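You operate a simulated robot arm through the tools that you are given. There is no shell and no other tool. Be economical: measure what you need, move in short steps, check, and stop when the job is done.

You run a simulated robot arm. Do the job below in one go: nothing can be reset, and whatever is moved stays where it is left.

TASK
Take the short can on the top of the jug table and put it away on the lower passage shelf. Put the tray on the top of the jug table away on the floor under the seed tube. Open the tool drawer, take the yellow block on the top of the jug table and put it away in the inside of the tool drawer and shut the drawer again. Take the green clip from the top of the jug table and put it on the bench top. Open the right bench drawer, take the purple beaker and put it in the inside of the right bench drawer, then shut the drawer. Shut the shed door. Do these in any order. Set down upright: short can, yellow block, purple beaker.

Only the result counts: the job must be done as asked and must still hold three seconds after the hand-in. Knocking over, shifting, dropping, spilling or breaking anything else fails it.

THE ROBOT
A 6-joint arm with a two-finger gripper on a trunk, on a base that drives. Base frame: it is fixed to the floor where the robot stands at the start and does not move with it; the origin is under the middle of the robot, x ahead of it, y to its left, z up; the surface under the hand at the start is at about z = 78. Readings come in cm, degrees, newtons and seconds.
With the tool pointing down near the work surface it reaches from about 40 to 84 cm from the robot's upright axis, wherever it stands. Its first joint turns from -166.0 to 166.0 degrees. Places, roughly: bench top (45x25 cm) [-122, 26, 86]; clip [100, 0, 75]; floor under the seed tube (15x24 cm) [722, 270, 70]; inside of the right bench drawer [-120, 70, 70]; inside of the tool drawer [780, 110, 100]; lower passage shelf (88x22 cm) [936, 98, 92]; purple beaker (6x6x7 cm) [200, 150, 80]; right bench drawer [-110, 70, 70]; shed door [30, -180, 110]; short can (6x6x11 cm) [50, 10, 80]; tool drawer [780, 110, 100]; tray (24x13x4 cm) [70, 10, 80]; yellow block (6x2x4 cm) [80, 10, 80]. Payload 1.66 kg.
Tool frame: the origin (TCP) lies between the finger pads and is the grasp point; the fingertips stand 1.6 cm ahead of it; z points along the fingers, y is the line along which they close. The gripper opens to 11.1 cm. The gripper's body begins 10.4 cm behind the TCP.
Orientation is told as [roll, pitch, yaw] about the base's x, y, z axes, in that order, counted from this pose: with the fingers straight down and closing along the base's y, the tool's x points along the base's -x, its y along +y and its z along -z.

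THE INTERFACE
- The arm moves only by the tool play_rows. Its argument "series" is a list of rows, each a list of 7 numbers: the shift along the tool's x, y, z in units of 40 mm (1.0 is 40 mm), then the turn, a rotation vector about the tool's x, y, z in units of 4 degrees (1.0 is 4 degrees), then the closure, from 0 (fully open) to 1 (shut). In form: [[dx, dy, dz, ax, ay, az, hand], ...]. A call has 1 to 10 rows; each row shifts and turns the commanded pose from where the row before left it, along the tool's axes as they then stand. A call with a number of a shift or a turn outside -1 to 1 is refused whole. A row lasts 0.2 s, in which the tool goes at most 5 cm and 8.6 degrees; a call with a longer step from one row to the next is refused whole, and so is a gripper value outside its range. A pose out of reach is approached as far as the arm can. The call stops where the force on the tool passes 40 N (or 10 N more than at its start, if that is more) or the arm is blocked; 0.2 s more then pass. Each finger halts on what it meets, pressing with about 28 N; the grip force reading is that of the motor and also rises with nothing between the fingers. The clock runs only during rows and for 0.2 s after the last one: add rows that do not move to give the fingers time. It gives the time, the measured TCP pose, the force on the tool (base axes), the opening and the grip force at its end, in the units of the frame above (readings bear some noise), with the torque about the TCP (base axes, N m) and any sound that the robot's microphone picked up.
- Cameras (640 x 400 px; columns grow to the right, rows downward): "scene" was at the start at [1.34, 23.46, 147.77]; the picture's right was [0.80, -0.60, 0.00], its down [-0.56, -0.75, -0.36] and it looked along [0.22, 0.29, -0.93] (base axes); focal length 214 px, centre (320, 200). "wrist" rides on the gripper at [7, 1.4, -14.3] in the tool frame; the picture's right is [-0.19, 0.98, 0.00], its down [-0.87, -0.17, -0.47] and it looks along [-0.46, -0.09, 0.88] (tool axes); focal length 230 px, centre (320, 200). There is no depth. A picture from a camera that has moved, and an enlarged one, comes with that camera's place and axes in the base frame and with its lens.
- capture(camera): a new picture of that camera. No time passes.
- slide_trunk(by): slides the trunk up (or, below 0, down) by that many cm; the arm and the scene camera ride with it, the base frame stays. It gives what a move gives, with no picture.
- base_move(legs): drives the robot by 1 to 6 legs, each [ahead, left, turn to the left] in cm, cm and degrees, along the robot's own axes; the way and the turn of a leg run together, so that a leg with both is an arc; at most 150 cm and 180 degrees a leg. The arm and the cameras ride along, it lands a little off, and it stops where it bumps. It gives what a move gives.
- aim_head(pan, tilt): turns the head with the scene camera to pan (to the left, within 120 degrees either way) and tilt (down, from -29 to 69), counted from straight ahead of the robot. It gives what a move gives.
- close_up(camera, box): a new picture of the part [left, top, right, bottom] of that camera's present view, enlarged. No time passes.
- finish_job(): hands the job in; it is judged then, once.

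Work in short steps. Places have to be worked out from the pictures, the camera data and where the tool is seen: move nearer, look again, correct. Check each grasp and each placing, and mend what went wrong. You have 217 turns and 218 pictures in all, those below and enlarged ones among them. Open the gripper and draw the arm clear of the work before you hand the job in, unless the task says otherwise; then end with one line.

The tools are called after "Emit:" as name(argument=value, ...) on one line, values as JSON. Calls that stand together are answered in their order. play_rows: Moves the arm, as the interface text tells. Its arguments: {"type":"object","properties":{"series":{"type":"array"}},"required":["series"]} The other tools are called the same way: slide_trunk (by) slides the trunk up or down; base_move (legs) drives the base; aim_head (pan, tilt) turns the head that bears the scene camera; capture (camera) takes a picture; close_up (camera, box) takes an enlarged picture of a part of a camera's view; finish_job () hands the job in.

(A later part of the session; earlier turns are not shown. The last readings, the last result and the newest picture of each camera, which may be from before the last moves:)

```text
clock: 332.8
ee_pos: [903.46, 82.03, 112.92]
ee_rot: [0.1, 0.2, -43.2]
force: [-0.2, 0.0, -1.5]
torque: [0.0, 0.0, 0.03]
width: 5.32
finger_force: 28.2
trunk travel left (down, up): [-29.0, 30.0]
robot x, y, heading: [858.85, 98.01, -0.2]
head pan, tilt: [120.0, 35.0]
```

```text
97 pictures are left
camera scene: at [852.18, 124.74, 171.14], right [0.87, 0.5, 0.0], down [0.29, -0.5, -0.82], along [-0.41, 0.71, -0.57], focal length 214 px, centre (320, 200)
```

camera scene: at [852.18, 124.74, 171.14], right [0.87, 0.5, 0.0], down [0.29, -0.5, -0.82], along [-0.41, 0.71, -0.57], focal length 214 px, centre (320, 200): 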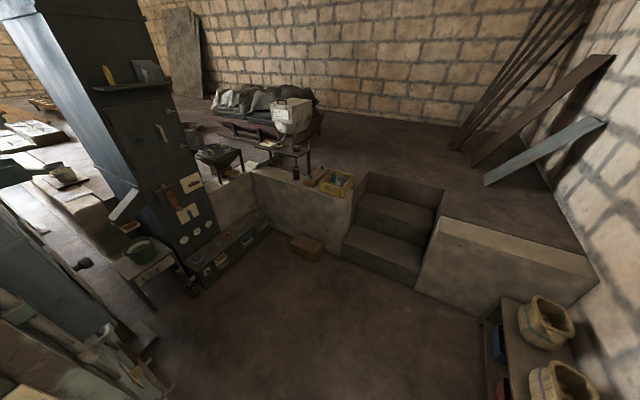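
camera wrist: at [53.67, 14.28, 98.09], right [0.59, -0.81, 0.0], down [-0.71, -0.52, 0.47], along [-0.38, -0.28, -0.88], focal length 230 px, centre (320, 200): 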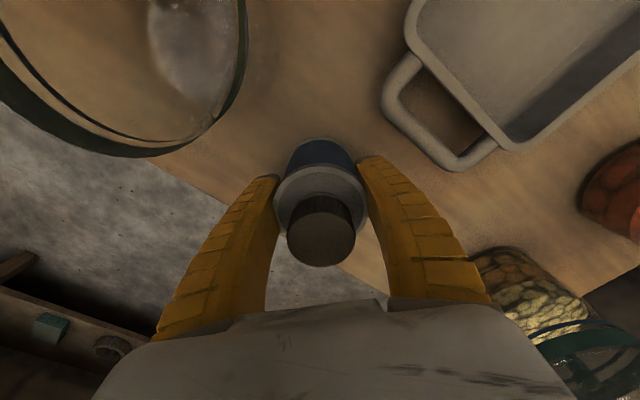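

Free spot on the lower shelf at y≈97 between small cans (y≈110+) and a wooden handle (y≤88). Extend over it.

Emit:
play_rows(series=[[-0.33, 0.95, 0, 0, 0, 0, 1], [-0.33, 0.95, 0, 0, 0, 0, 1], [-0.33, 0.95, 0, 0, 0, 0, 1], [-0.33, 0.95, 0, 0, 0, 0, 1], [-0.33, 0.95, 0, 0, 0, 0, 1], [-0.33, 0.95, 0, 0, 0, 0, 1], [-0.33, 0.95, 0, 0, 0, 0, 1], [-0.33, 0.95, 0, 0, 0, 0, 1], [0, 0, 1, 0, 0, 0, 1]])

Emit:
aim_head(pan=0, tilt=45)

Emit:
close_up(camera="scene", box=[230, 130, 470, 280])

Emit:
capture(camera="wrist")

```text
clock: 334.8
ee_pos: [932.07, 97.02, 108.79]
ee_rot: [0.2, 0.2, -43.2]
force: [-0.4, -0.6, -0.8]
torque: [0.01, 0.02, 0.02]
width: 5.33
finger_force: 28.1
trunk travel left (down, up): [-29.0, 30.0]
robot x, y, heading: [858.82, 98.27, -0.3]
head pan, tilt: [120.0, 35.0]
```

```text
clock: 336.8
ee_pos: [931.94, 96.98, 108.91]
ee_rot: [0.1, 0.1, -43.2]
force: [0.2, 0.3, -1.0]
torque: [0.0, -0.03, -0.03]
width: 5.34
finger_force: 27.8
trunk travel left (down, up): [-29.0, 30.0]
robot x, y, heading: [858.49, 98.17, -0.0]
head pan, tilt: [0.0, 45.0]
```

```text
2.67 times, centred on (350, 205) of scene
camera zoom: at [864.72, 117.11, 169.65], right [0.0, -1.0, 0.0], down [-0.71, 0.0, -0.71], along [0.71, 0.0, -0.71], focal length 572 px, centre (240, 187)
```

zoom: 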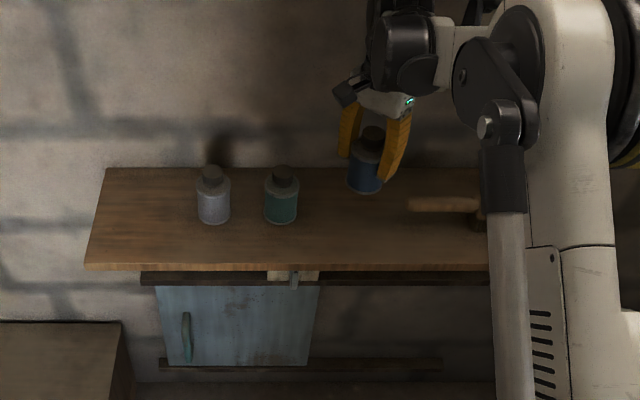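

```text
95 pictures are left
camera wrist: at [927.8, 102.63, 123.17], right [0.81, 0.59, 0.0], down [0.52, -0.72, 0.47], along [0.28, -0.38, -0.88], focal length 230 px, centre (320, 200)
```

wrist: 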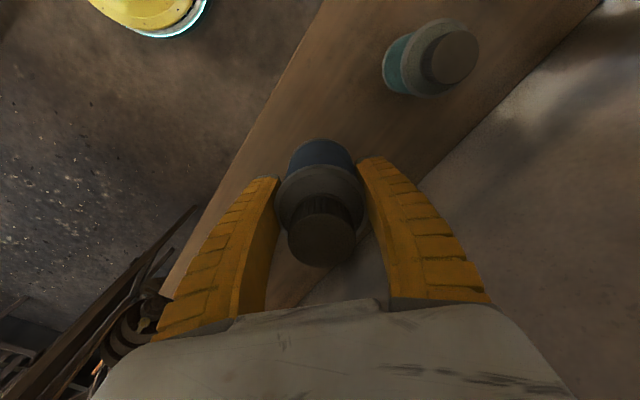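

Good. Lower to just above the shelf, then in small steps.

Emit:
play_rows(series=[[0, 0, 1, 0, 0, 0, 1], [0, 0, 0.8, 0, 0, 0, 1], [0, 0, 0.2, 0, 0, 0, 1]])

Emit:
play_rows(series=[[0, 0, 0.12, 0, 0, 0, 1], [0, 0, 0.12, 0, 0, 0, 1], [0, 0, 0.1, 0, 0, 0, 1]])

```text
clock: 337.6
ee_pos: [932.0, 97.01, 100.92]
ee_rot: [0.1, 0.2, -43.2]
force: [0.2, -1.2, -0.4]
torque: [-0.02, -0.05, 0.01]
width: 5.33
finger_force: 28.0
trunk travel left (down, up): [-29.0, 30.0]
robot x, y, heading: [858.46, 97.95, -0.2]
head pan, tilt: [0.0, 45.0]
```

```text
clock: 338.4
ee_pos: [931.89, 97.07, 99.55]
ee_rot: [0.2, 0.3, -43.3]
force: [-0.5, -0.1, -1.3]
torque: [0.02, 0.01, 0.02]
width: 5.32
finger_force: 27.9
trunk travel left (down, up): [-29.0, 30.0]
robot x, y, heading: [858.42, 97.95, 0.0]
head pan, tilt: [0.0, 45.0]
```

Emit:
play_rows(series=[[0, 0, 0.1, 0, 0, 0, 1], [0, 0, 0.1, 0, 0, 0, 1]])

Emit:
play_rows(series=[[0, 0, 0.08, 0, 0, 0, 1], [0, 0, 0.08, 0, 0, 0, 1]])

```text
clock: 338.9
ee_pos: [932.0, 97.04, 98.71]
ee_rot: [0.1, 0.2, -43.2]
force: [0.1, -0.6, -2.1]
torque: [0.01, 0.01, 0.01]
width: 5.31
finger_force: 28.0
trunk travel left (down, up): [-29.0, 30.0]
robot x, y, heading: [858.39, 97.86, -0.2]
head pan, tilt: [0.0, 45.0]
```

```text
clock: 339.6
ee_pos: [932.12, 97.04, 98.15]
ee_rot: [0.1, 0.1, -43.1]
force: [0.1, -0.1, -0.6]
torque: [0.02, -0.01, 0.0]
width: 5.31
finger_force: 27.5
trunk travel left (down, up): [-29.0, 30.0]
robot x, y, heading: [858.47, 98.01, 0.1]
head pan, tilt: [0.0, 45.0]
```

Emit:
play_rows(series=[[0, 0, 0.08, 0, 0, 0, 1], [0, 0, 0.06, 0, 0, 0, 1]])

Emit:
play_rows(series=[[0, 0, 0.06, 0, 0, 0, 1], [0, 0, 0.06, 0, 0, 0, 1]])

```text
clock: 340.1
ee_pos: [931.98, 97.15, 97.77]
ee_rot: [0.2, 0.0, -43.2]
force: [9.7, 0.0, 21.5]
torque: [-0.14, -0.3, 0.06]
width: 5.59
finger_force: 28.3
trunk travel left (down, up): [-29.0, 30.0]
robot x, y, heading: [858.54, 98.11, 0.0]
head pan, tilt: [0.0, 45.0]
```

```text
clock: 340.8
ee_pos: [931.85, 97.2, 97.17]
ee_rot: [0.2, 0.2, -43.1]
force: [8.0, 2.2, 26.0]
torque: [-0.03, -0.17, 0.05]
width: 5.89
finger_force: 27.7
trunk travel left (down, up): [-29.0, 30.0]
robot x, y, heading: [858.83, 98.42, -0.1]
head pan, tilt: [0.0, 45.0]
```

Can is on the shelf. Release and rise straight up.

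Emit:
play_rows(series=[[0, 0, -0.05, 0, 0, 0, 0.6], [0, 0, 0, 0, 0, 0, 0.3], [0, 0, 0, 0, 0, 0, 0.24], [0, 0, -0.5, 0, 0, 0, 0.24], [0, 0, -1, 0, 0, 0, 0.24], [0, 0, -1, 0, 0, 0, 0.24], [0, 0, -1, 0, 0, 0, 0.24], [0, 0, -1, 0, 0, 0, 0.24]])

Emit:
play_rows(series=[[0.33, -0.95, 0, 0, 0, 0, 0.24], [0.33, -0.95, 0, 0, 0, 0, 0.24], [0.33, -0.95, 0, 0, 0, 0, 0.24], [0.33, -0.95, 0, 0, 0, 0, 0.24], [0.33, -0.95, 0, 0, 0, 0, 0.24], [0.33, -0.95, 0, 0, 0, 0, 0.24], [0.33, -0.95, 0, 0, 0, 0, 0.24], [0.33, -0.95, 0, 0, 0, 0, 0.24]])

Emit:
close_up(camera="scene", box=[230, 130, 470, 280])

Emit:
aim_head(pan=120, tilt=50)

Emit:
capture(camera="scene")

```text
clock: 342.6
ee_pos: [931.8, 96.99, 115.14]
ee_rot: [0.2, 0.2, -43.2]
force: [-0.2, 0.3, 0.1]
torque: [0.02, -0.02, -0.03]
width: 8.54
finger_force: 0.8
trunk travel left (down, up): [-29.0, 30.0]
robot x, y, heading: [858.43, 98.64, -0.1]
head pan, tilt: [0.0, 45.0]
```

```text
clock: 344.4
ee_pos: [903.3, 81.91, 115.18]
ee_rot: [0.2, 0.2, -43.2]
force: [-0.1, 0.7, 1.0]
torque: [0.0, -0.03, 0.02]
width: 8.56
finger_force: 0.8
trunk travel left (down, up): [-29.0, 30.0]
robot x, y, heading: [858.49, 97.83, -0.0]
head pan, tilt: [0.0, 45.0]
```

```text
2.67 times, centred on (350, 205) of scene
camera zoom: at [864.58, 117.08, 169.66], right [0.0, -1.0, 0.0], down [-0.71, 0.0, -0.71], along [0.71, 0.0, -0.71], focal length 572 px, centre (240, 187)
```

zoom: 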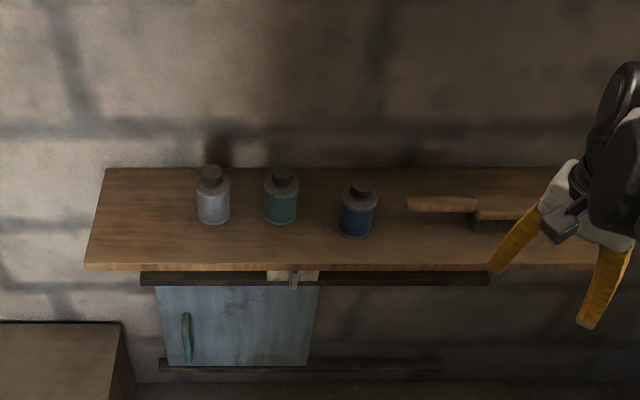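

```text
clock: 346.4
ee_pos: [903.55, 82.11, 115.12]
ee_rot: [0.1, 0.3, -43.2]
force: [1.1, -0.2, 0.1]
torque: [0.01, -0.03, 0.0]
width: 8.53
finger_force: 0.8
trunk travel left (down, up): [-29.0, 30.0]
robot x, y, heading: [858.86, 98.41, 0.2]
head pan, tilt: [120.0, 50.0]
```

```text
93 pictures are left
camera scene: at [852.73, 123.78, 168.96], right [0.87, 0.5, 0.0], down [0.38, -0.66, -0.64], along [-0.32, 0.56, -0.77], focal length 214 px, centre (320, 200)
```

scene: 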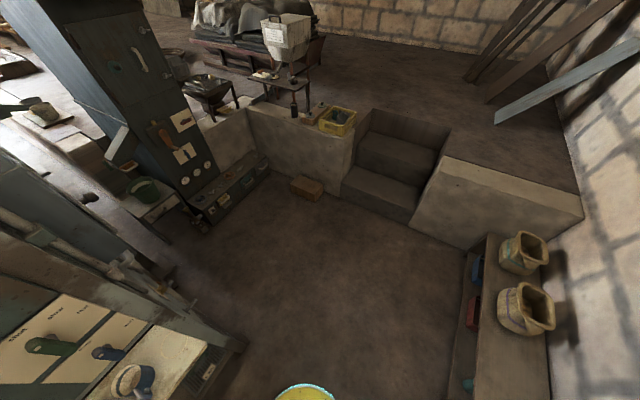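

The short can stands on the lower shelf. Now find the tool drawer: turn to face the machine panel.

Emit:
base_move(legs=[[0, 0, 90], [0, 0, 90]])

Emit:
aim_head(pan=0, tilt=35)

Emit:
capture(camera="scene")

Emit:
aim_head(pan=-55, tilt=30)

Emit:
close_up(camera="scene", box=[60, 60, 480, 320])

```text
clock: 354.4
ee_pos: [813.61, 114.32, 115.13]
ee_rot: [0.0, 0.2, 136.7]
force: [-0.4, 0.0, 0.2]
torque: [-0.02, 0.0, 0.02]
width: 8.54
finger_force: 0.7
trunk travel left (down, up): [-29.0, 30.0]
robot x, y, heading: [858.21, 98.2, 179.9]
head pan, tilt: [120.0, 50.0]
```

```text
clock: 356.4
ee_pos: [813.65, 114.37, 115.09]
ee_rot: [0.1, 0.2, 136.7]
force: [-0.4, 0.8, -0.3]
torque: [-0.01, 0.0, -0.03]
width: 8.54
finger_force: 0.7
trunk travel left (down, up): [-29.0, 30.0]
robot x, y, heading: [858.5, 98.03, 179.8]
head pan, tilt: [0.0, 35.0]
```

```text
92 pictures are left
camera scene: at [851.72, 79.12, 171.13], right [0.0, 1.0, 0.0], down [0.57, 0.0, -0.82], along [-0.82, 0.0, -0.57], focal length 214 px, centre (320, 200)
```

scene: 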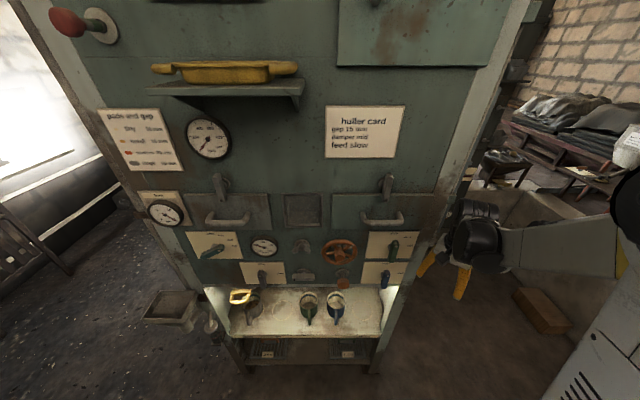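

```text
clock: 357.6
ee_pos: [813.61, 114.25, 115.13]
ee_rot: [0.1, 0.2, 136.6]
force: [-0.5, -0.3, -0.5]
torque: [0.0, -0.01, -0.05]
width: 8.56
finger_force: 0.9
trunk travel left (down, up): [-29.0, 30.0]
robot x, y, heading: [858.52, 97.96, 179.7]
head pan, tilt: [-55.0, 30.0]
```

```text
1.52 times, centred on (270, 190) of scene
camera zoom: at [855.35, 86.52, 171.91], right [0.82, 0.57, 0.0], down [0.29, -0.41, -0.87], along [-0.5, 0.71, -0.5], focal length 327 px, centre (396, 215)
```

zoom: 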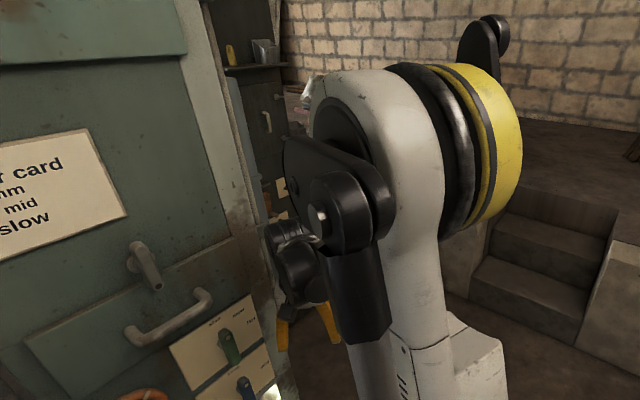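

The panel has two drawers with a small latch above each; the tool drawer is the right one (y≈108). Zoom in.

Emit:
aim_head(pan=-25, tilt=40)

Emit:
close_up(camera="scene", box=[180, 110, 340, 230])

Emit:
capture(camera="wrist")

```text
clock: 358.6
ee_pos: [813.78, 114.38, 115.28]
ee_rot: [0.1, 0.2, 136.7]
force: [-0.8, -0.7, 0.3]
torque: [-0.05, 0.01, -0.04]
width: 8.57
finger_force: 0.3
trunk travel left (down, up): [-29.0, 30.0]
robot x, y, heading: [858.73, 98.05, 179.6]
head pan, tilt: [-25.0, 40.0]
```

```text
3.33 times, centred on (260, 170) of scene
camera zoom: at [852.84, 82.72, 170.38], right [0.43, 0.91, 0.0], down [0.58, -0.27, -0.77], along [-0.69, 0.33, -0.64], focal length 715 px, centre (520, 300)
```

zoom: 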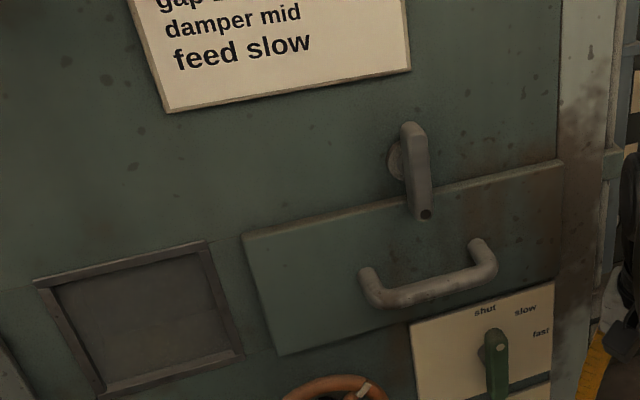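

```text
89 pictures are left
camera wrist: at [817.75, 108.58, 129.44], right [-0.81, -0.58, 0.0], down [-0.52, 0.72, 0.47], along [-0.27, 0.38, -0.88], focal length 230 px, centre (320, 200)
```

wrist: 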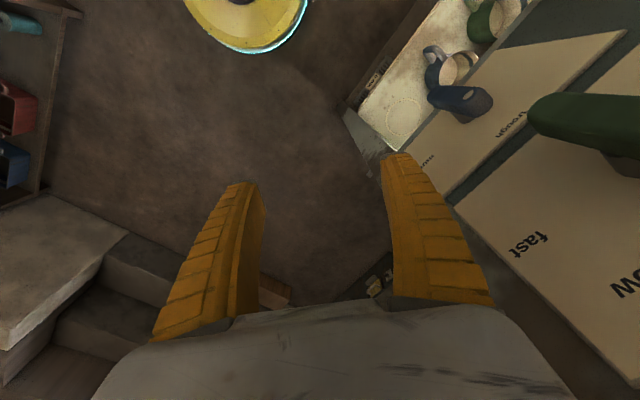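

The latch hangs down over the drawer's top edge, so it must be turned aside first. Turn the hand so the wrist camera looks at the panel, and back up a little.

Emit:
base_move(legs=[[-16, 0, 0]])

Emit:
play_rows(series=[[0, 0, 0, 0, 0, -1, 0.5], [0, 0, 0, 0, 0, -1, 0.5], [0, 0, 0, 0, 0, -1, 0.5], [0, 0, 0, 0, 0, -1, 0.5], [0, 0, 0, 0, 0, -1, 0.5], [0, 0, 0, 0, 0, -1, 0.5], [0, 0, 0, 0, 0, -1, 0.5], [0, 0, 0, 0, 0, -1, 0.5], [0, 0, 0, 0, 0, -1, 0.5], [0, 0, 0, 0, 0, -0.85, 0.5]])

Emit:
capture(camera="wrist")

Emit:
aim_head(pan=-10, tilt=35)

Emit:
capture(camera="scene")

```text
clock: 360.0
ee_pos: [829.82, 114.31, 115.16]
ee_rot: [0.2, 0.2, 136.7]
force: [0.5, 0.5, 0.7]
torque: [0.0, 0.05, 0.02]
width: 8.58
finger_force: 1.3
trunk travel left (down, up): [-29.0, 30.0]
robot x, y, heading: [874.03, 98.17, 179.9]
head pan, tilt: [-25.0, 40.0]
```

```text
clock: 362.2
ee_pos: [829.72, 114.28, 115.1]
ee_rot: [0.4, 0.1, 176.1]
force: [-0.6, 0.0, 0.1]
torque: [0.03, 0.0, 0.0]
width: 5.77
finger_force: 0.3
trunk travel left (down, up): [-29.0, 30.0]
robot x, y, heading: [874.66, 98.25, 179.7]
head pan, tilt: [-25.0, 40.0]
```

```text
88 pictures are left
camera wrist: at [836.49, 112.51, 129.44], right [-0.26, -0.97, 0.0], down [-0.85, 0.23, 0.47], along [-0.46, 0.12, -0.88], focal length 230 px, centre (320, 200)
```

wrist: 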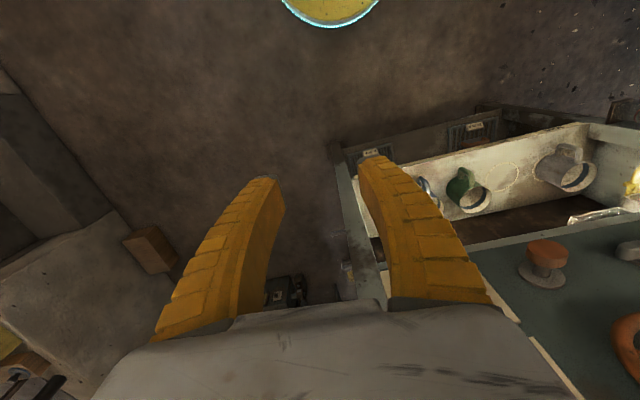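

```text
clock: 363.0
ee_pos: [829.63, 114.29, 115.2]
ee_rot: [0.3, 0.0, 176.1]
force: [-0.1, 0.9, -0.1]
torque: [-0.01, -0.03, -0.01]
width: 5.77
finger_force: 1.2
trunk travel left (down, up): [-29.0, 30.0]
robot x, y, heading: [874.3, 97.9, 179.9]
head pan, tilt: [-10.0, 35.0]
```

```text
87 pictures are left
camera scene: at [867.88, 80.63, 171.13], right [0.18, 0.98, 0.0], down [0.56, -0.1, -0.82], along [-0.81, 0.14, -0.57], focal length 214 px, centre (320, 200)
```

scene: 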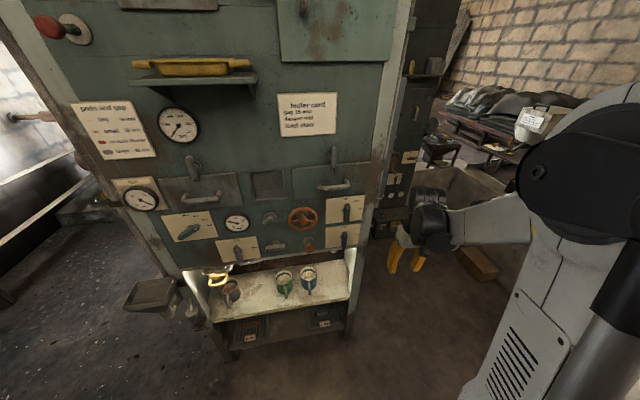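

Depth estimates are uncertain; raise the hand to view the drawer directly with the wrist camera.

Emit:
play_rows(series=[[0, 0.5, -1, 0, 0, 0, 0.5], [0, 0.5, -1, 0, 0, 0, 0.5], [0, 0.5, -1, 0, 0, 0, 0.5], [0, 0.5, -1, 0, 0, 0, 0.5], [0, 0.5, -1, 0, 0, 0, 0.5], [0, 0.5, -1, 0, 0, 0, 0.5]])

Emit:
capture(camera="wrist")

```text
clock: 364.4
ee_pos: [828.93, 102.51, 139.37]
ee_rot: [0.2, 0.1, 176.1]
force: [-0.2, -0.2, -0.5]
torque: [0.01, -0.01, 0.01]
width: 5.77
finger_force: 1.8
trunk travel left (down, up): [-29.0, 30.0]
robot x, y, heading: [874.68, 98.13, 179.8]
head pan, tilt: [-10.0, 35.0]
```

```text
86 pictures are left
camera wrist: at [835.69, 100.66, 153.63], right [-0.26, -0.97, 0.0], down [-0.85, 0.23, 0.47], along [-0.46, 0.12, -0.88], focal length 230 px, centre (320, 200)
```

wrist: 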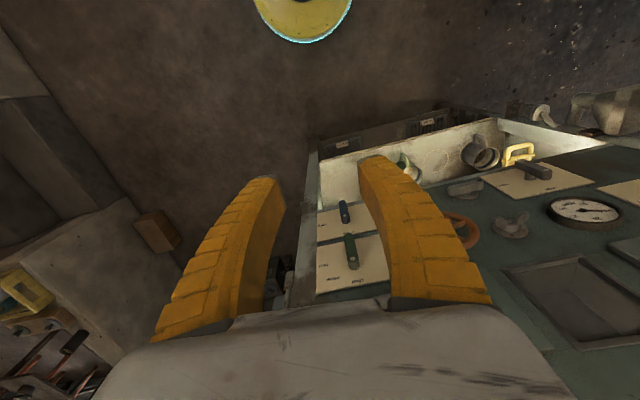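

The right panel drawer sits at about (800,97,134), which doesn't quite match the given (780,110,100). Look at the machine's +y side before deciding.

Emit:
base_move(legs=[[0, -58, 0]])

Emit:
aim_head(pan=25, tilt=30)

Emit:
capture(camera="scene")

Emit:
aim_head(pan=-30, tilt=35)

Emit:
capture(camera="scene")

```text
clock: 367.7
ee_pos: [829.14, 160.63, 139.32]
ee_rot: [0.3, 0.1, 175.8]
force: [0.1, 1.2, -0.4]
torque: [-0.03, -0.01, -0.01]
width: 5.74
finger_force: 1.8
trunk travel left (down, up): [-29.0, 30.0]
robot x, y, heading: [874.61, 155.94, 179.8]
head pan, tilt: [-10.0, 35.0]
```

```text
clock: 368.7
ee_pos: [829.24, 160.63, 139.28]
ee_rot: [0.3, 0.1, 175.8]
force: [-0.2, 0.8, 0.4]
torque: [0.0, 0.03, -0.01]
width: 5.76
finger_force: 1.4
trunk travel left (down, up): [-29.0, 30.0]
robot x, y, heading: [874.65, 156.03, 179.3]
head pan, tilt: [25.0, 30.0]
```

```text
85 pictures are left
camera scene: at [868.51, 133.17, 171.91], right [-0.41, 0.91, 0.0], down [0.46, 0.21, -0.87], along [-0.79, -0.36, -0.5], focal length 214 px, centre (320, 200)
```

scene: 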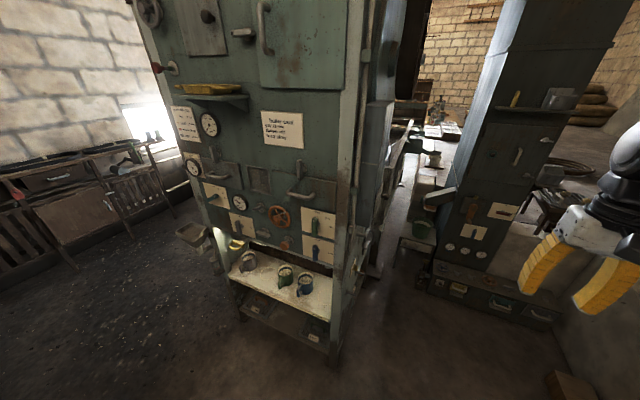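

```text
clock: 369.9
ee_pos: [829.24, 160.64, 139.26]
ee_rot: [0.4, 0.1, 175.7]
force: [-0.2, 0.2, 0.7]
torque: [0.01, 0.01, 0.02]
width: 5.75
finger_force: 1.6
trunk travel left (down, up): [-29.0, 30.0]
robot x, y, heading: [874.69, 155.79, 179.3]
head pan, tilt: [-30.0, 35.0]
```

```text
84 pictures are left
camera scene: at [869.14, 141.38, 171.14], right [0.51, 0.86, 0.0], down [0.49, -0.29, -0.82], along [-0.71, 0.41, -0.57], focal length 214 px, centre (320, 200)
```

scene: 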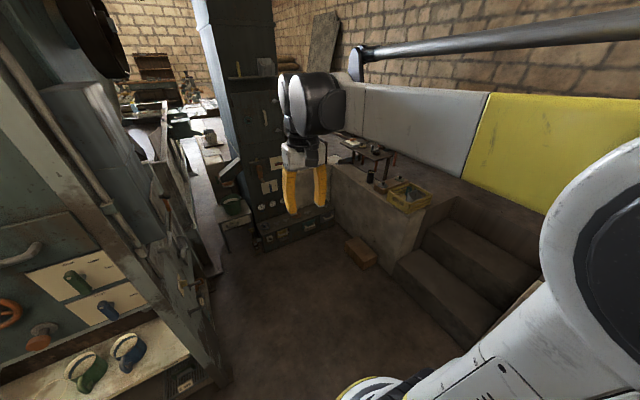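

Triangulated: handle of the right huller drawer is at (806,96.5,133.7); it's the only drawer near the given place. Go back in front and turn the hand as I did at the bench.

Emit:
base_move(legs=[[0, 58, 0.5]])

Emit:
play_rows(series=[[0, 0, 0, 0, 0, -1, 1], [0, 0, 0, 0, 0, -1, 1], [0, 0, 0, 0, 0, -1, 1], [0, 0, 0, 0, 0, -1, 1], [0, 0, 0, 0, 0, -1, 1], [0, 0, 0, 0, 0, -1, 1], [0, 0, 0, 0, 0, -1, 1], [0, 0, 0, 0, 0, -1, 1], [0, 0, 0, 0, 0, -1, 1], [0, 0, 0, 0, 0, -1, 1]])

Emit:
play_rows(series=[[0, 0, 0, 0, 0, -1, 1], [0, 0, 0, 0, 0, -1, 1], [0, 0, 0, 0, 0, -1, 1], [0, 0, 0, 0, 0, -1, 1], [0, 0, 0, 0, 0, -1, 1], [0, 0, 0, 0, 0, -1, 1], [0, 0, 0, 0, 0, -1, 1], [0, 0, 0, 0, 0, -1, 1], [0, 0, 0, 0, 0, -1, 1], [0, 0, 0, 0, 0, -1, 1]])

Emit:
play_rows(series=[[0, 0, 0, 0, 0, -1, 1], [0, 0, 0, 0, 0, -1, 1], [0, 0, 0, 0, 0, -0.5, 1], [0, 0, 0, 1, 0, 0, 1], [0, 0, 0, 1, 0, 0, 1], [0, 0, 0, 1, 0, 0, 1], [0, 0, 0, 1, 0, 0, 1], [0, 0, 0, 1, 0, 0, 1], [0, 0, 0, 1, 0, 0, 1], [0, 0, 0, 1, 0, 0, 1]])

Emit:
play_rows(series=[[0, 0, 0, 1, 0, 0, 1], [0, 0, 0, 1, 0, 0, 1], [0, 0, 0, 1, 0, 0, 1], [0, 0, 0, 1, 0, 0, 1], [0, 0, 0, 1, 0, 0, 1], [0, 0, 0, 1, 0, 0, 1], [0, 0, 0, 1, 0, 0, 1], [0, 0, 0, 1, 0, 0, 1], [0, 0, 0, 1, 0, 0, 1]])

Emit:
capture(camera="wrist")

```text
clock: 373.2
ee_pos: [828.78, 102.34, 139.23]
ee_rot: [0.2, 0.1, 175.9]
force: [0.1, 1.2, 0.4]
torque: [0.02, -0.02, -0.03]
width: 5.79
finger_force: 1.6
trunk travel left (down, up): [-29.0, 30.0]
robot x, y, heading: [874.17, 98.02, 179.4]
head pan, tilt: [-30.0, 35.0]
```

```text
clock: 375.4
ee_pos: [828.83, 102.39, 139.17]
ee_rot: [0.2, -0.1, -144.0]
force: [-0.1, 0.2, 1.7]
torque: [-0.01, -0.01, -0.03]
width: 0.0
finger_force: 27.8
trunk travel left (down, up): [-29.0, 30.0]
robot x, y, heading: [874.41, 97.74, 180.0]
head pan, tilt: [-30.0, 35.0]
```

```text
clock: 377.6
ee_pos: [828.84, 102.29, 139.16]
ee_rot: [0.1, -0.1, -104.1]
force: [0.5, 0.1, -0.1]
torque: [0.02, -0.01, 0.0]
width: 0.02
finger_force: 28.2
trunk travel left (down, up): [-29.0, 30.0]
robot x, y, heading: [874.31, 97.85, 179.8]
head pan, tilt: [-30.0, 35.0]
```

```text
clock: 379.8
ee_pos: [828.84, 102.38, 139.12]
ee_rot: [-28.0, -0.3, -94.1]
force: [0.0, 0.7, -0.7]
torque: [0.03, 0.04, 0.0]
width: 0.04
finger_force: 27.6
trunk travel left (down, up): [-29.0, 30.0]
robot x, y, heading: [874.39, 98.03, 179.5]
head pan, tilt: [-30.0, 35.0]
```

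```text
clock: 381.8
ee_pos: [828.84, 102.29, 139.28]
ee_rot: [-64.0, -0.2, -94.0]
force: [0.5, 0.2, -0.5]
torque: [-0.02, -0.01, -0.01]
width: 0.01
finger_force: 28.3
trunk travel left (down, up): [-29.0, 30.0]
robot x, y, heading: [874.85, 97.42, 179.7]
head pan, tilt: [-30.0, 35.0]
```

```text
83 pictures are left
camera wrist: at [842.63, 108.32, 144.32], right [0.42, -0.22, -0.88], down [0.29, -0.89, 0.36], along [-0.86, -0.4, -0.3], focal length 230 px, centre (320, 200)
```

wrist: 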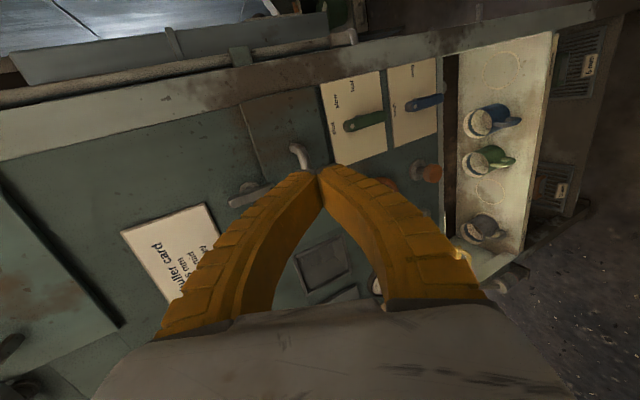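

Latch lower end at ≈(804,96,138). Approach with closed fingertips on its +y side.

Emit:
play_rows(series=[[0, -0.44, 0.9, 0, 0, 0, 1], [0, -0.44, 0.9, 0, 0, 0, 1], [0, -0.44, 0.9, 0, 0, 0, 1], [0, -0.44, 0.9, 0, 0, 0, 1], [0, -0.3, 0.6, 0, 0, 0, 1]])

Emit:
capture(camera="wrist")

Emit:
aim_head(pan=-10, tilt=35)

Emit:
close_up(camera="scene", box=[260, 110, 420, 230])

```text
clock: 383.0
ee_pos: [809.95, 103.71, 139.28]
ee_rot: [-63.9, -0.3, -94.1]
force: [-0.2, 0.2, 0.2]
torque: [-0.02, -0.01, 0.03]
width: 0.0
finger_force: 28.1
trunk travel left (down, up): [-29.0, 30.0]
robot x, y, heading: [874.67, 97.97, 180.1]
head pan, tilt: [-30.0, 35.0]
```

```text
82 pictures are left
camera wrist: at [823.79, 109.7, 144.28], right [0.42, -0.22, -0.88], down [0.29, -0.89, 0.36], along [-0.86, -0.4, -0.31], focal length 230 px, centre (320, 200)
```

wrist: 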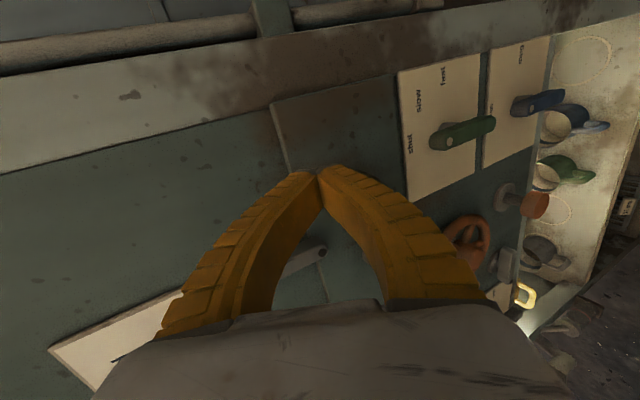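

```text
clock: 383.9
ee_pos: [810.15, 103.75, 139.34]
ee_rot: [-63.9, -0.4, -94.0]
force: [-1.1, 0.4, 1.1]
torque: [0.01, 0.02, -0.02]
width: 0.02
finger_force: 28.0
trunk travel left (down, up): [-29.0, 30.0]
robot x, y, heading: [874.81, 97.81, 179.5]
head pan, tilt: [-10.0, 35.0]
```

```text
3.33 times, centred on (340, 170) of scene
camera zoom: at [867.76, 80.38, 171.14], right [0.18, 0.98, 0.0], down [0.56, -0.1, -0.82], along [-0.81, 0.15, -0.57], focal length 715 px, centre (253, 300)
```

zoom: 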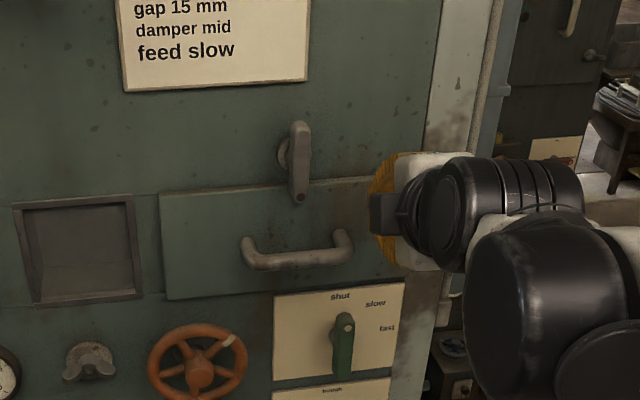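

Latch clearly seen just to -y of the fingers. Advance 5 cm and sweep toward -y, then upward.

Emit:
play_rows(series=[[0, -0.44, 0.9, 0, 0, 0, 1], [0, -0.1, 0.22, 0, 0, 0, 1], [-0.6, 0, 0, 0, 0, 0, 1], [-0.5, 0, 0, 0, 0, 0, 1], [-0.5, 0, 0, 0, 0, 0, 1]])

Emit:
capture(camera="wrist")

Emit:
close_up(camera="scene", box=[260, 110, 420, 230])

```text
clock: 385.1
ee_pos: [804.88, 98.74, 139.46]
ee_rot: [-64.1, -0.3, -94.6]
force: [7.9, 12.7, 10.8]
torque: [-0.43, 0.15, 0.08]
width: 0.0
finger_force: 27.5
trunk travel left (down, up): [-29.0, 30.0]
robot x, y, heading: [874.48, 97.98, 179.5]
head pan, tilt: [-10.0, 35.0]
stopped in row 5: the force on the tool passed its limit at 51 N (the readings are from after the stop); the commanded pose is now the measured one
```

```text
80 pictures are left
camera wrist: at [818.9, 104.57, 144.43], right [0.41, -0.23, -0.88], down [0.28, -0.89, 0.36], along [-0.87, -0.4, -0.3], focal length 230 px, centre (320, 200)
```

wrist: 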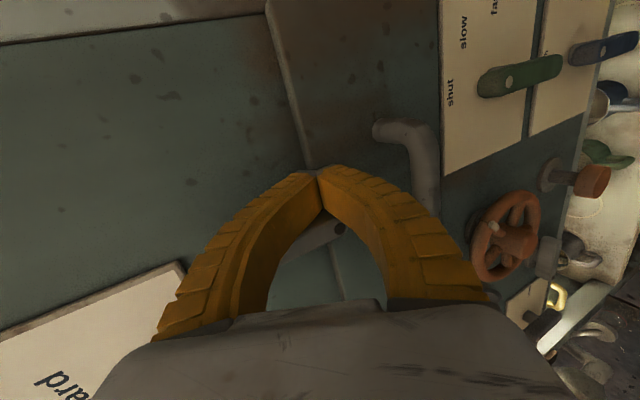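

```text
3.33 times, centred on (340, 170) of scene
camera zoom: at [868.02, 80.59, 171.17], right [0.18, 0.98, 0.0], down [0.56, -0.1, -0.82], along [-0.81, 0.15, -0.57], focal length 715 px, centre (253, 300)
```

zoom: 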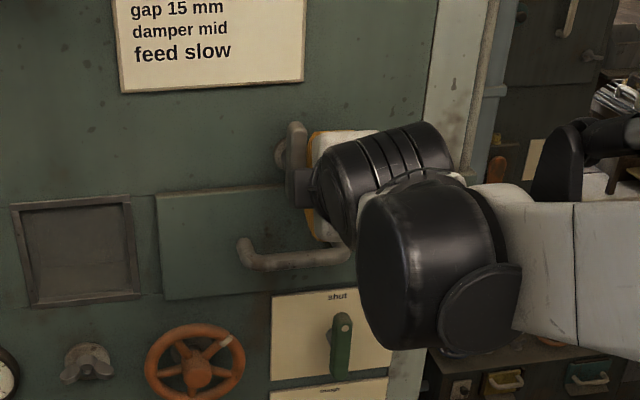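

The latch won't turn that way. Go round to its other side and push toward +y.

Emit:
play_rows(series=[[0.3, 0, 0, 0, 0, 0, 1], [0, 0.44, -0.9, 0, 0, 0, 1], [0, 0.25, -0.5, 0, 0, 0, 1], [-1, 0, 0, 0, 0, 0, 1], [-1, 0, 0, 0, 0, 0, 1], [-0.7, 0, 0, 0, 0, 0, 1], [0, -0.25, 0.5, 0, 0, 0, 1], [0, -0.44, 0.9, 0, 0, 0, 1]])

Emit:
close_up(camera="scene", box=[260, 110, 420, 230])

Emit:
capture(camera="wrist")

```text
clock: 386.9
ee_pos: [804.51, 88.66, 139.43]
ee_rot: [-64.0, -0.3, -94.3]
force: [22.1, -1.5, -2.2]
torque: [0.15, -0.14, 0.09]
width: 0.59
finger_force: 28.5
trunk travel left (down, up): [-29.0, 30.0]
robot x, y, heading: [874.48, 97.84, 179.4]
head pan, tilt: [-10.0, 35.0]
```

```text
3.33 times, centred on (340, 170) of scene
camera zoom: at [868.27, 80.38, 171.15], right [0.18, 0.98, 0.0], down [0.56, -0.1, -0.82], along [-0.81, 0.15, -0.57], focal length 715 px, centre (253, 300)
```

zoom: 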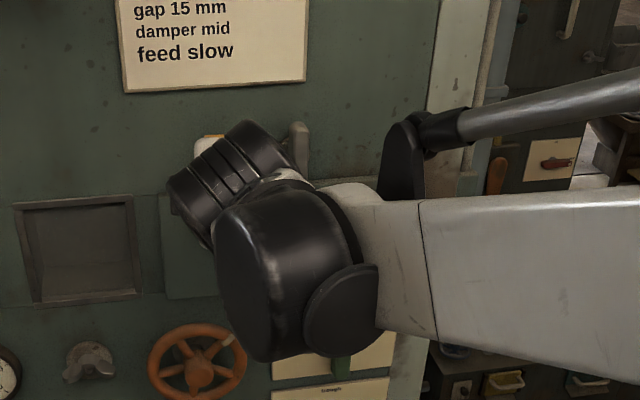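

```text
77 pictures are left
camera wrist: at [818.35, 94.57, 144.44], right [0.41, -0.23, -0.88], down [0.28, -0.89, 0.36], along [-0.87, -0.4, -0.3], focal length 230 px, centre (320, 200)
```

wrist: 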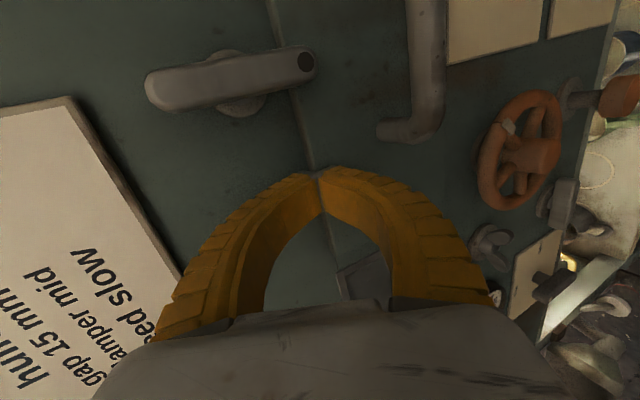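

The latch is a centre-pivot turn button (pivot z≈142.5). Ease off the panel and push its lower end toward +y.

Emit:
play_rows(series=[[0, 0.08, -0.17, 0, 0, 0, 1], [0.6, 0, 0, 0, 0, 0, 1], [0.5, 0, 0, 0, 0, 0, 1], [0.4, 0, 0, 0, 0, 0, 1], [0.3, 0, 0, 0, 0, 0, 1]])

Emit:
capture(camera="wrist")

```text
clock: 388.1
ee_pos: [805.45, 93.9, 139.24]
ee_rot: [-64.2, -0.4, -93.5]
force: [4.0, -23.4, 1.2]
torque: [0.16, -0.05, 0.07]
width: 0.01
finger_force: 28.7
trunk travel left (down, up): [-29.0, 30.0]
robot x, y, heading: [874.21, 97.87, 179.9]
head pan, tilt: [-10.0, 35.0]
stopped in row 5: the force on the tool passed its limit at 50 N (the readings are from after the stop); the commanded pose is now the measured one
```

```text
76 pictures are left
camera wrist: at [819.15, 100.09, 144.31], right [0.42, -0.22, -0.88], down [0.3, -0.88, 0.36], along [-0.86, -0.41, -0.3], focal length 230 px, centre (320, 200)
```

wrist: 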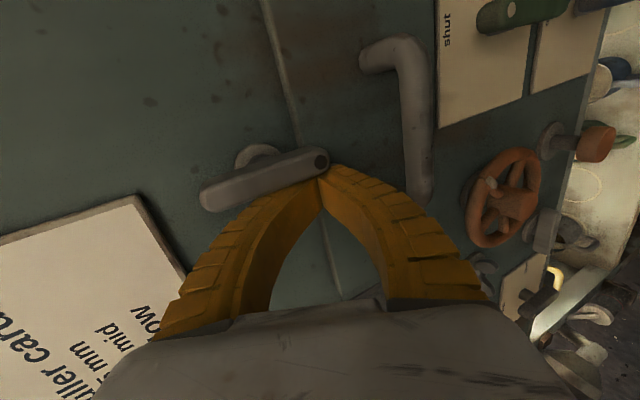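

The latch hardly yields; test whether the drawer opens anyway by gripping the handle. Back out, align, and approach the bar.

Emit:
play_rows(series=[[-0.25, 0, 0, 0, 0, 0, 1], [0, 0.44, -0.9, 0, 0, 0, 1], [0, 0.44, -0.9, 0, 0, 0, 1], [0.45, 0, 0, 0, 0, 0, 0.6], [0.45, 0.45, 0.22, 0, 0, 0, 0.6], [0, 0, 0.5, 0, 0, 0, 0.6]])

Emit:
capture(camera="wrist")

```text
clock: 389.5
ee_pos: [811.51, 96.87, 136.39]
ee_rot: [-64.0, -0.4, -93.9]
force: [0.2, 0.0, -0.6]
torque: [0.01, 0.03, 0.0]
width: 4.67
finger_force: 1.2
trunk travel left (down, up): [-29.0, 30.0]
robot x, y, heading: [874.88, 97.67, 179.8]
head pan, tilt: [-10.0, 35.0]
```

```text
75 pictures are left
camera wrist: at [825.33, 103.0, 141.39], right [0.42, -0.23, -0.88], down [0.29, -0.88, 0.36], along [-0.86, -0.41, -0.3], focal length 230 px, centre (320, 200)
```

wrist: 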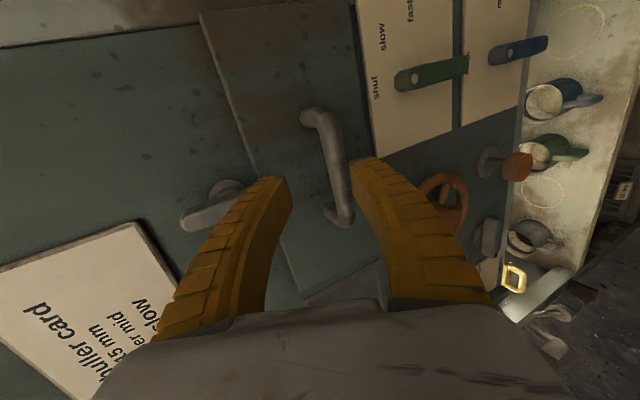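

Shift 1.6 cm in tool-y and advance onto the bar, then close.

Emit:
play_rows(series=[[0, 0.4, 0, 0, 0, 0, 0.66], [0, 0, 0.6, 0, 0, 0, 0.66], [0, 0, 0.5, 0, 0, 0, 0.66]])

Emit:
capture(camera="wrist")

```text
clock: 390.3
ee_pos: [808.26, 97.06, 132.94]
ee_rot: [-64.0, -0.4, -93.8]
force: [0.0, 0.4, -0.1]
torque: [-0.03, -0.01, 0.01]
width: 4.02
finger_force: 1.5
trunk travel left (down, up): [-29.0, 30.0]
robot x, y, heading: [874.26, 97.48, 179.9]
head pan, tilt: [-10.0, 35.0]
```

```text
74 pictures are left
camera wrist: at [822.17, 103.11, 137.99], right [0.42, -0.23, -0.88], down [0.29, -0.88, 0.36], along [-0.86, -0.41, -0.3], focal length 230 px, centre (320, 200)
```

wrist: 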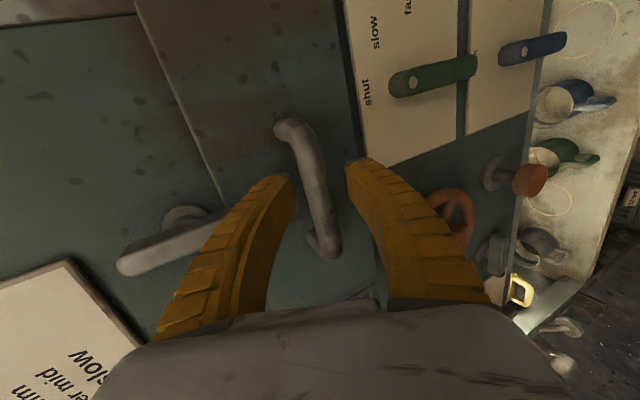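

Bar centred at the grasp point. Close and pull gently.

Emit:
play_rows(series=[[0, 0, 0.08, 0, 0, 0, 0.66], [0, 0, 0, 0, 0, 0, 1], [0, 0, 0, 0, 0, 0, 1], [0, 0, 0, 0, 0, 0, 1]])

Emit:
play_rows(series=[[0, 0.1, -0.2, 0, 0, 0, 1], [0, 0.15, -0.3, 0, 0, 0, 1], [0, 0.2, -0.4, 0, 0, 0, 1], [0, 0.3, -0.6, 0, 0, 0, 1]])

Emit:
capture(camera="wrist")

```text
clock: 391.3
ee_pos: [808.05, 97.03, 132.92]
ee_rot: [-64.2, -0.4, -93.7]
force: [-13.1, 1.8, 14.1]
torque: [0.39, 0.02, 0.18]
width: 1.43
finger_force: 34.2
trunk travel left (down, up): [-29.0, 30.0]
robot x, y, heading: [874.6, 97.77, 180.0]
head pan, tilt: [-10.0, 35.0]
```

```text
clock: 391.6
ee_pos: [808.09, 97.18, 132.89]
ee_rot: [-64.3, -0.4, -93.9]
force: [-13.8, 1.6, -0.6]
torque: [0.27, 0.01, 0.3]
width: 1.28
finger_force: 34.0
trunk travel left (down, up): [-29.0, 30.0]
robot x, y, heading: [874.44, 97.98, 179.6]
head pan, tilt: [-10.0, 35.0]
stopped in row 1: the force on the tool passed its limit at 47 N (the readings are from after the stop); the commanded pose is now the measured one
```

```text
73 pictures are left
camera wrist: at [821.97, 103.17, 137.92], right [0.41, -0.22, -0.88], down [0.29, -0.88, 0.36], along [-0.86, -0.41, -0.3], focal length 230 px, centre (320, 200)
```

wrist: 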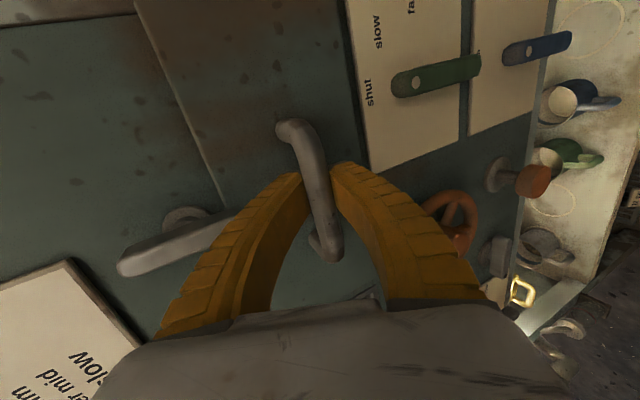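

Locked by the latch. Release, go back to the latch's -y side and push its lower end slowly toward +y.

Emit:
play_rows(series=[[0, 0, 0, 0, 0, 0, 0.6], [0, 0, 0, 0, 0, 0, 0.6], [0, 0, -1, 0, 0, 0, 0.6], [0, 0, -1, 0, 0, 0, 1], [-1, 0, 0, 0, 0, 0, 1], [-0.9, 0, 0, 0, 0, 0, 1], [0, -0.56, 0.65, 0, 0, 0, 1], [0, -0.56, 0.65, 0, 0, 0, 1], [0, -0.5, 0.6, 0, 0, 0, 1], [0.4, 0, 0, 0, 0, 0, 1]])

Emit:
play_rows(series=[[0.25, 0, 0, 0, 0, 0, 1], [0.15, 0, 0, 0, 0, 0, 1], [0.15, 0, 0, 0, 0, 0, 1], [0.1, 0, 0, 0, 0, 0, 1], [0.1, 0, 0, 0, 0, 0, 1], [0.1, 0, 0, 0, 0, 0, 1], [0.1, 0, 0, 0, 0, 0, 1], [0.1, 0, 0, 0, 0, 0, 1], [0.1, 0, 0, 0, 0, 0, 1], [0.1, 0, 0, 0, 0, 0, 1]])

Emit:
capture(camera="wrist")

```text
clock: 393.8
ee_pos: [805.58, 91.59, 139.16]
ee_rot: [-64.3, -0.6, -93.9]
force: [3.4, 1.3, 1.7]
torque: [-0.02, 0.01, 0.06]
width: 0.01
finger_force: 27.9
trunk travel left (down, up): [-29.0, 30.0]
robot x, y, heading: [874.25, 97.62, 179.8]
head pan, tilt: [-10.0, 35.0]
```

```text
clock: 395.5
ee_pos: [805.75, 93.94, 139.17]
ee_rot: [-64.6, -0.6, -93.0]
force: [-1.2, -20.8, -3.3]
torque: [0.07, -0.03, 0.16]
width: 0.0
finger_force: 27.5
trunk travel left (down, up): [-29.0, 30.0]
robot x, y, heading: [874.48, 97.36, -179.8]
head pan, tilt: [-10.0, 35.0]
stopped in row 8: the force on the tool passed its limit at 44 N (the readings are from after the stop); the commanded pose is now the measured one
```

```text
72 pictures are left
camera wrist: at [819.54, 100.2, 144.03], right [0.41, -0.22, -0.88], down [0.31, -0.88, 0.36], along [-0.86, -0.42, -0.29], focal length 230 px, centre (320, 200)
```

wrist: 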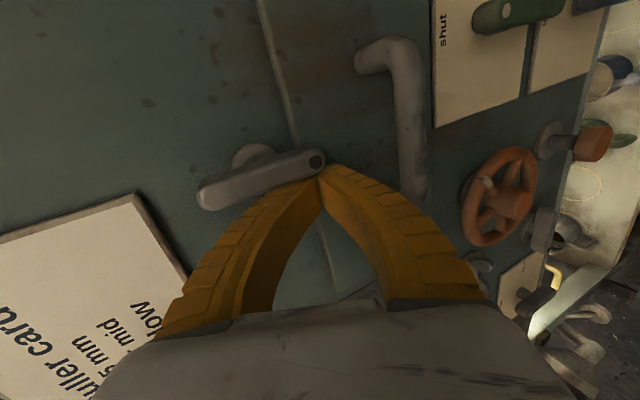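

No motion that way. Try the +y side again, slowly.

Emit:
play_rows(series=[[-0.2, 0, 0, 0, 0, 0, 1], [0, 0.44, -0.9, 0, 0, 0, 1], [0, 0.3, -0.6, 0, 0, 0, 1], [1, 0, 0, 0, 0, 0, 1], [1, 0, 0, 0, 0, 0, 1], [0.4, 0, 0, 0, 0, 0, 1], [0, -0.3, 0.6, 0, 0, 0, 1], [0, -0.44, 0.9, 0, 0, 0, 1]])

Emit:
play_rows(series=[[-0.25, 0, 0, 0, 0, 0, 1], [-0.15, 0, 0, 0, 0, 0, 1], [-0.1, 0, 0, 0, 0, 0, 1], [-0.1, 0, 0, 0, 0, 0, 1], [-0.1, 0, 0, 0, 0, 0, 1], [-0.1, 0, 0, 0, 0, 0, 1], [-0.1, 0, 0, 0, 0, 0, 1], [-0.1, 0, 0, 0, 0, 0, 1], [-0.1, 0, 0, 0, 0, 0, 1], [-0.1, 0, 0, 0, 0, 0, 1]])

Emit:
capture(camera="wrist")

```text
clock: 397.3
ee_pos: [806.04, 103.52, 139.12]
ee_rot: [-64.4, -0.7, -93.4]
force: [0.1, -0.1, -0.3]
torque: [-0.02, 0.01, 0.01]
width: 0.0
finger_force: 27.4
trunk travel left (down, up): [-29.0, 30.0]
robot x, y, heading: [874.43, 97.9, 179.8]
head pan, tilt: [-10.0, 35.0]
```

```text
clock: 399.5
ee_pos: [806.03, 98.74, 139.09]
ee_rot: [-64.6, -0.6, -93.4]
force: [1.2, -0.1, -0.2]
torque: [-0.02, 0.0, 0.01]
width: 0.0
finger_force: 28.2
trunk travel left (down, up): [-29.0, 30.0]
robot x, y, heading: [874.23, 97.44, 179.8]
head pan, tilt: [-10.0, 35.0]
```

```text
71 pictures are left
camera wrist: at [819.85, 104.81, 144.02], right [0.41, -0.22, -0.88], down [0.3, -0.88, 0.36], along [-0.86, -0.42, -0.29], focal length 230 px, centre (320, 200)
```

wrist: 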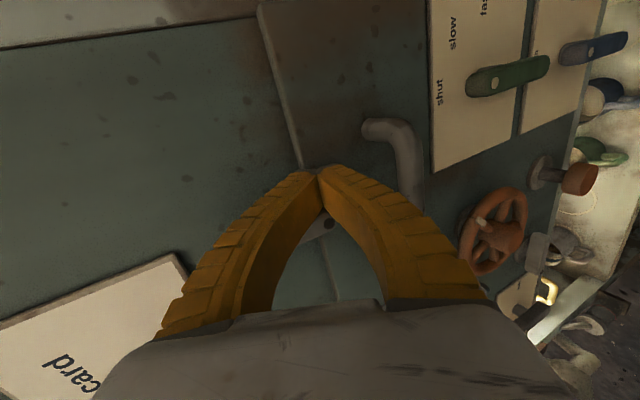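

Just at contact. Keep pushing slowly toward -y.

Emit:
play_rows(series=[[-0.1, 0, 0, 0, 0, 0, 1], [-0.1, 0, 0, 0, 0, 0, 1], [-0.1, 0, 0, 0, 0, 0, 1], [-0.1, 0, 0, 0, 0, 0, 1], [-0.1, 0, 0, 0, 0, 0, 1], [-0.1, 0, 0, 0, 0, 0, 1], [-0.1, 0, 0, 0, 0, 0, 1], [-0.1, 0, 0, 0, 0, 0, 1], [-0.1, 0, 0, 0, 0, 0, 1], [-0.1, 0, 0, 0, 0, 0, 1]])

Emit:
capture(camera="wrist")

```text
clock: 400.5
ee_pos: [806.14, 98.36, 139.02]
ee_rot: [-64.4, -0.6, -94.1]
force: [1.4, 20.4, -4.5]
torque: [-0.57, 0.04, 0.09]
width: 0.0
finger_force: 27.9
trunk travel left (down, up): [-29.0, 30.0]
robot x, y, heading: [874.56, 97.94, 180.0]
head pan, tilt: [-10.0, 35.0]
stopped in row 4: the force on the tool passed its limit at 44 N (the readings are from after the stop); the commanded pose is now the measured one
```

```text
70 pictures are left
camera wrist: at [819.93, 104.42, 143.99], right [0.41, -0.23, -0.88], down [0.29, -0.88, 0.37], along [-0.86, -0.41, -0.3], focal length 230 px, centre (320, 200)
```

wrist: 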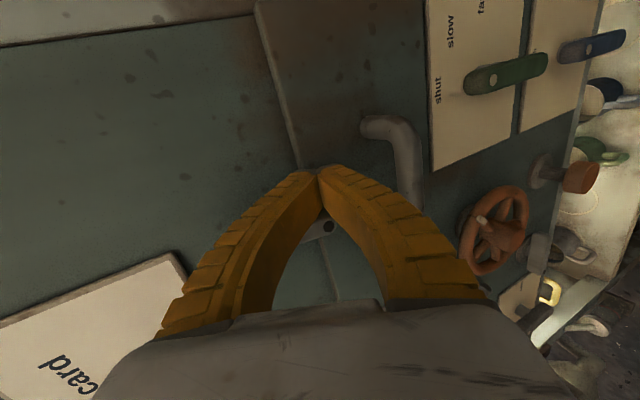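

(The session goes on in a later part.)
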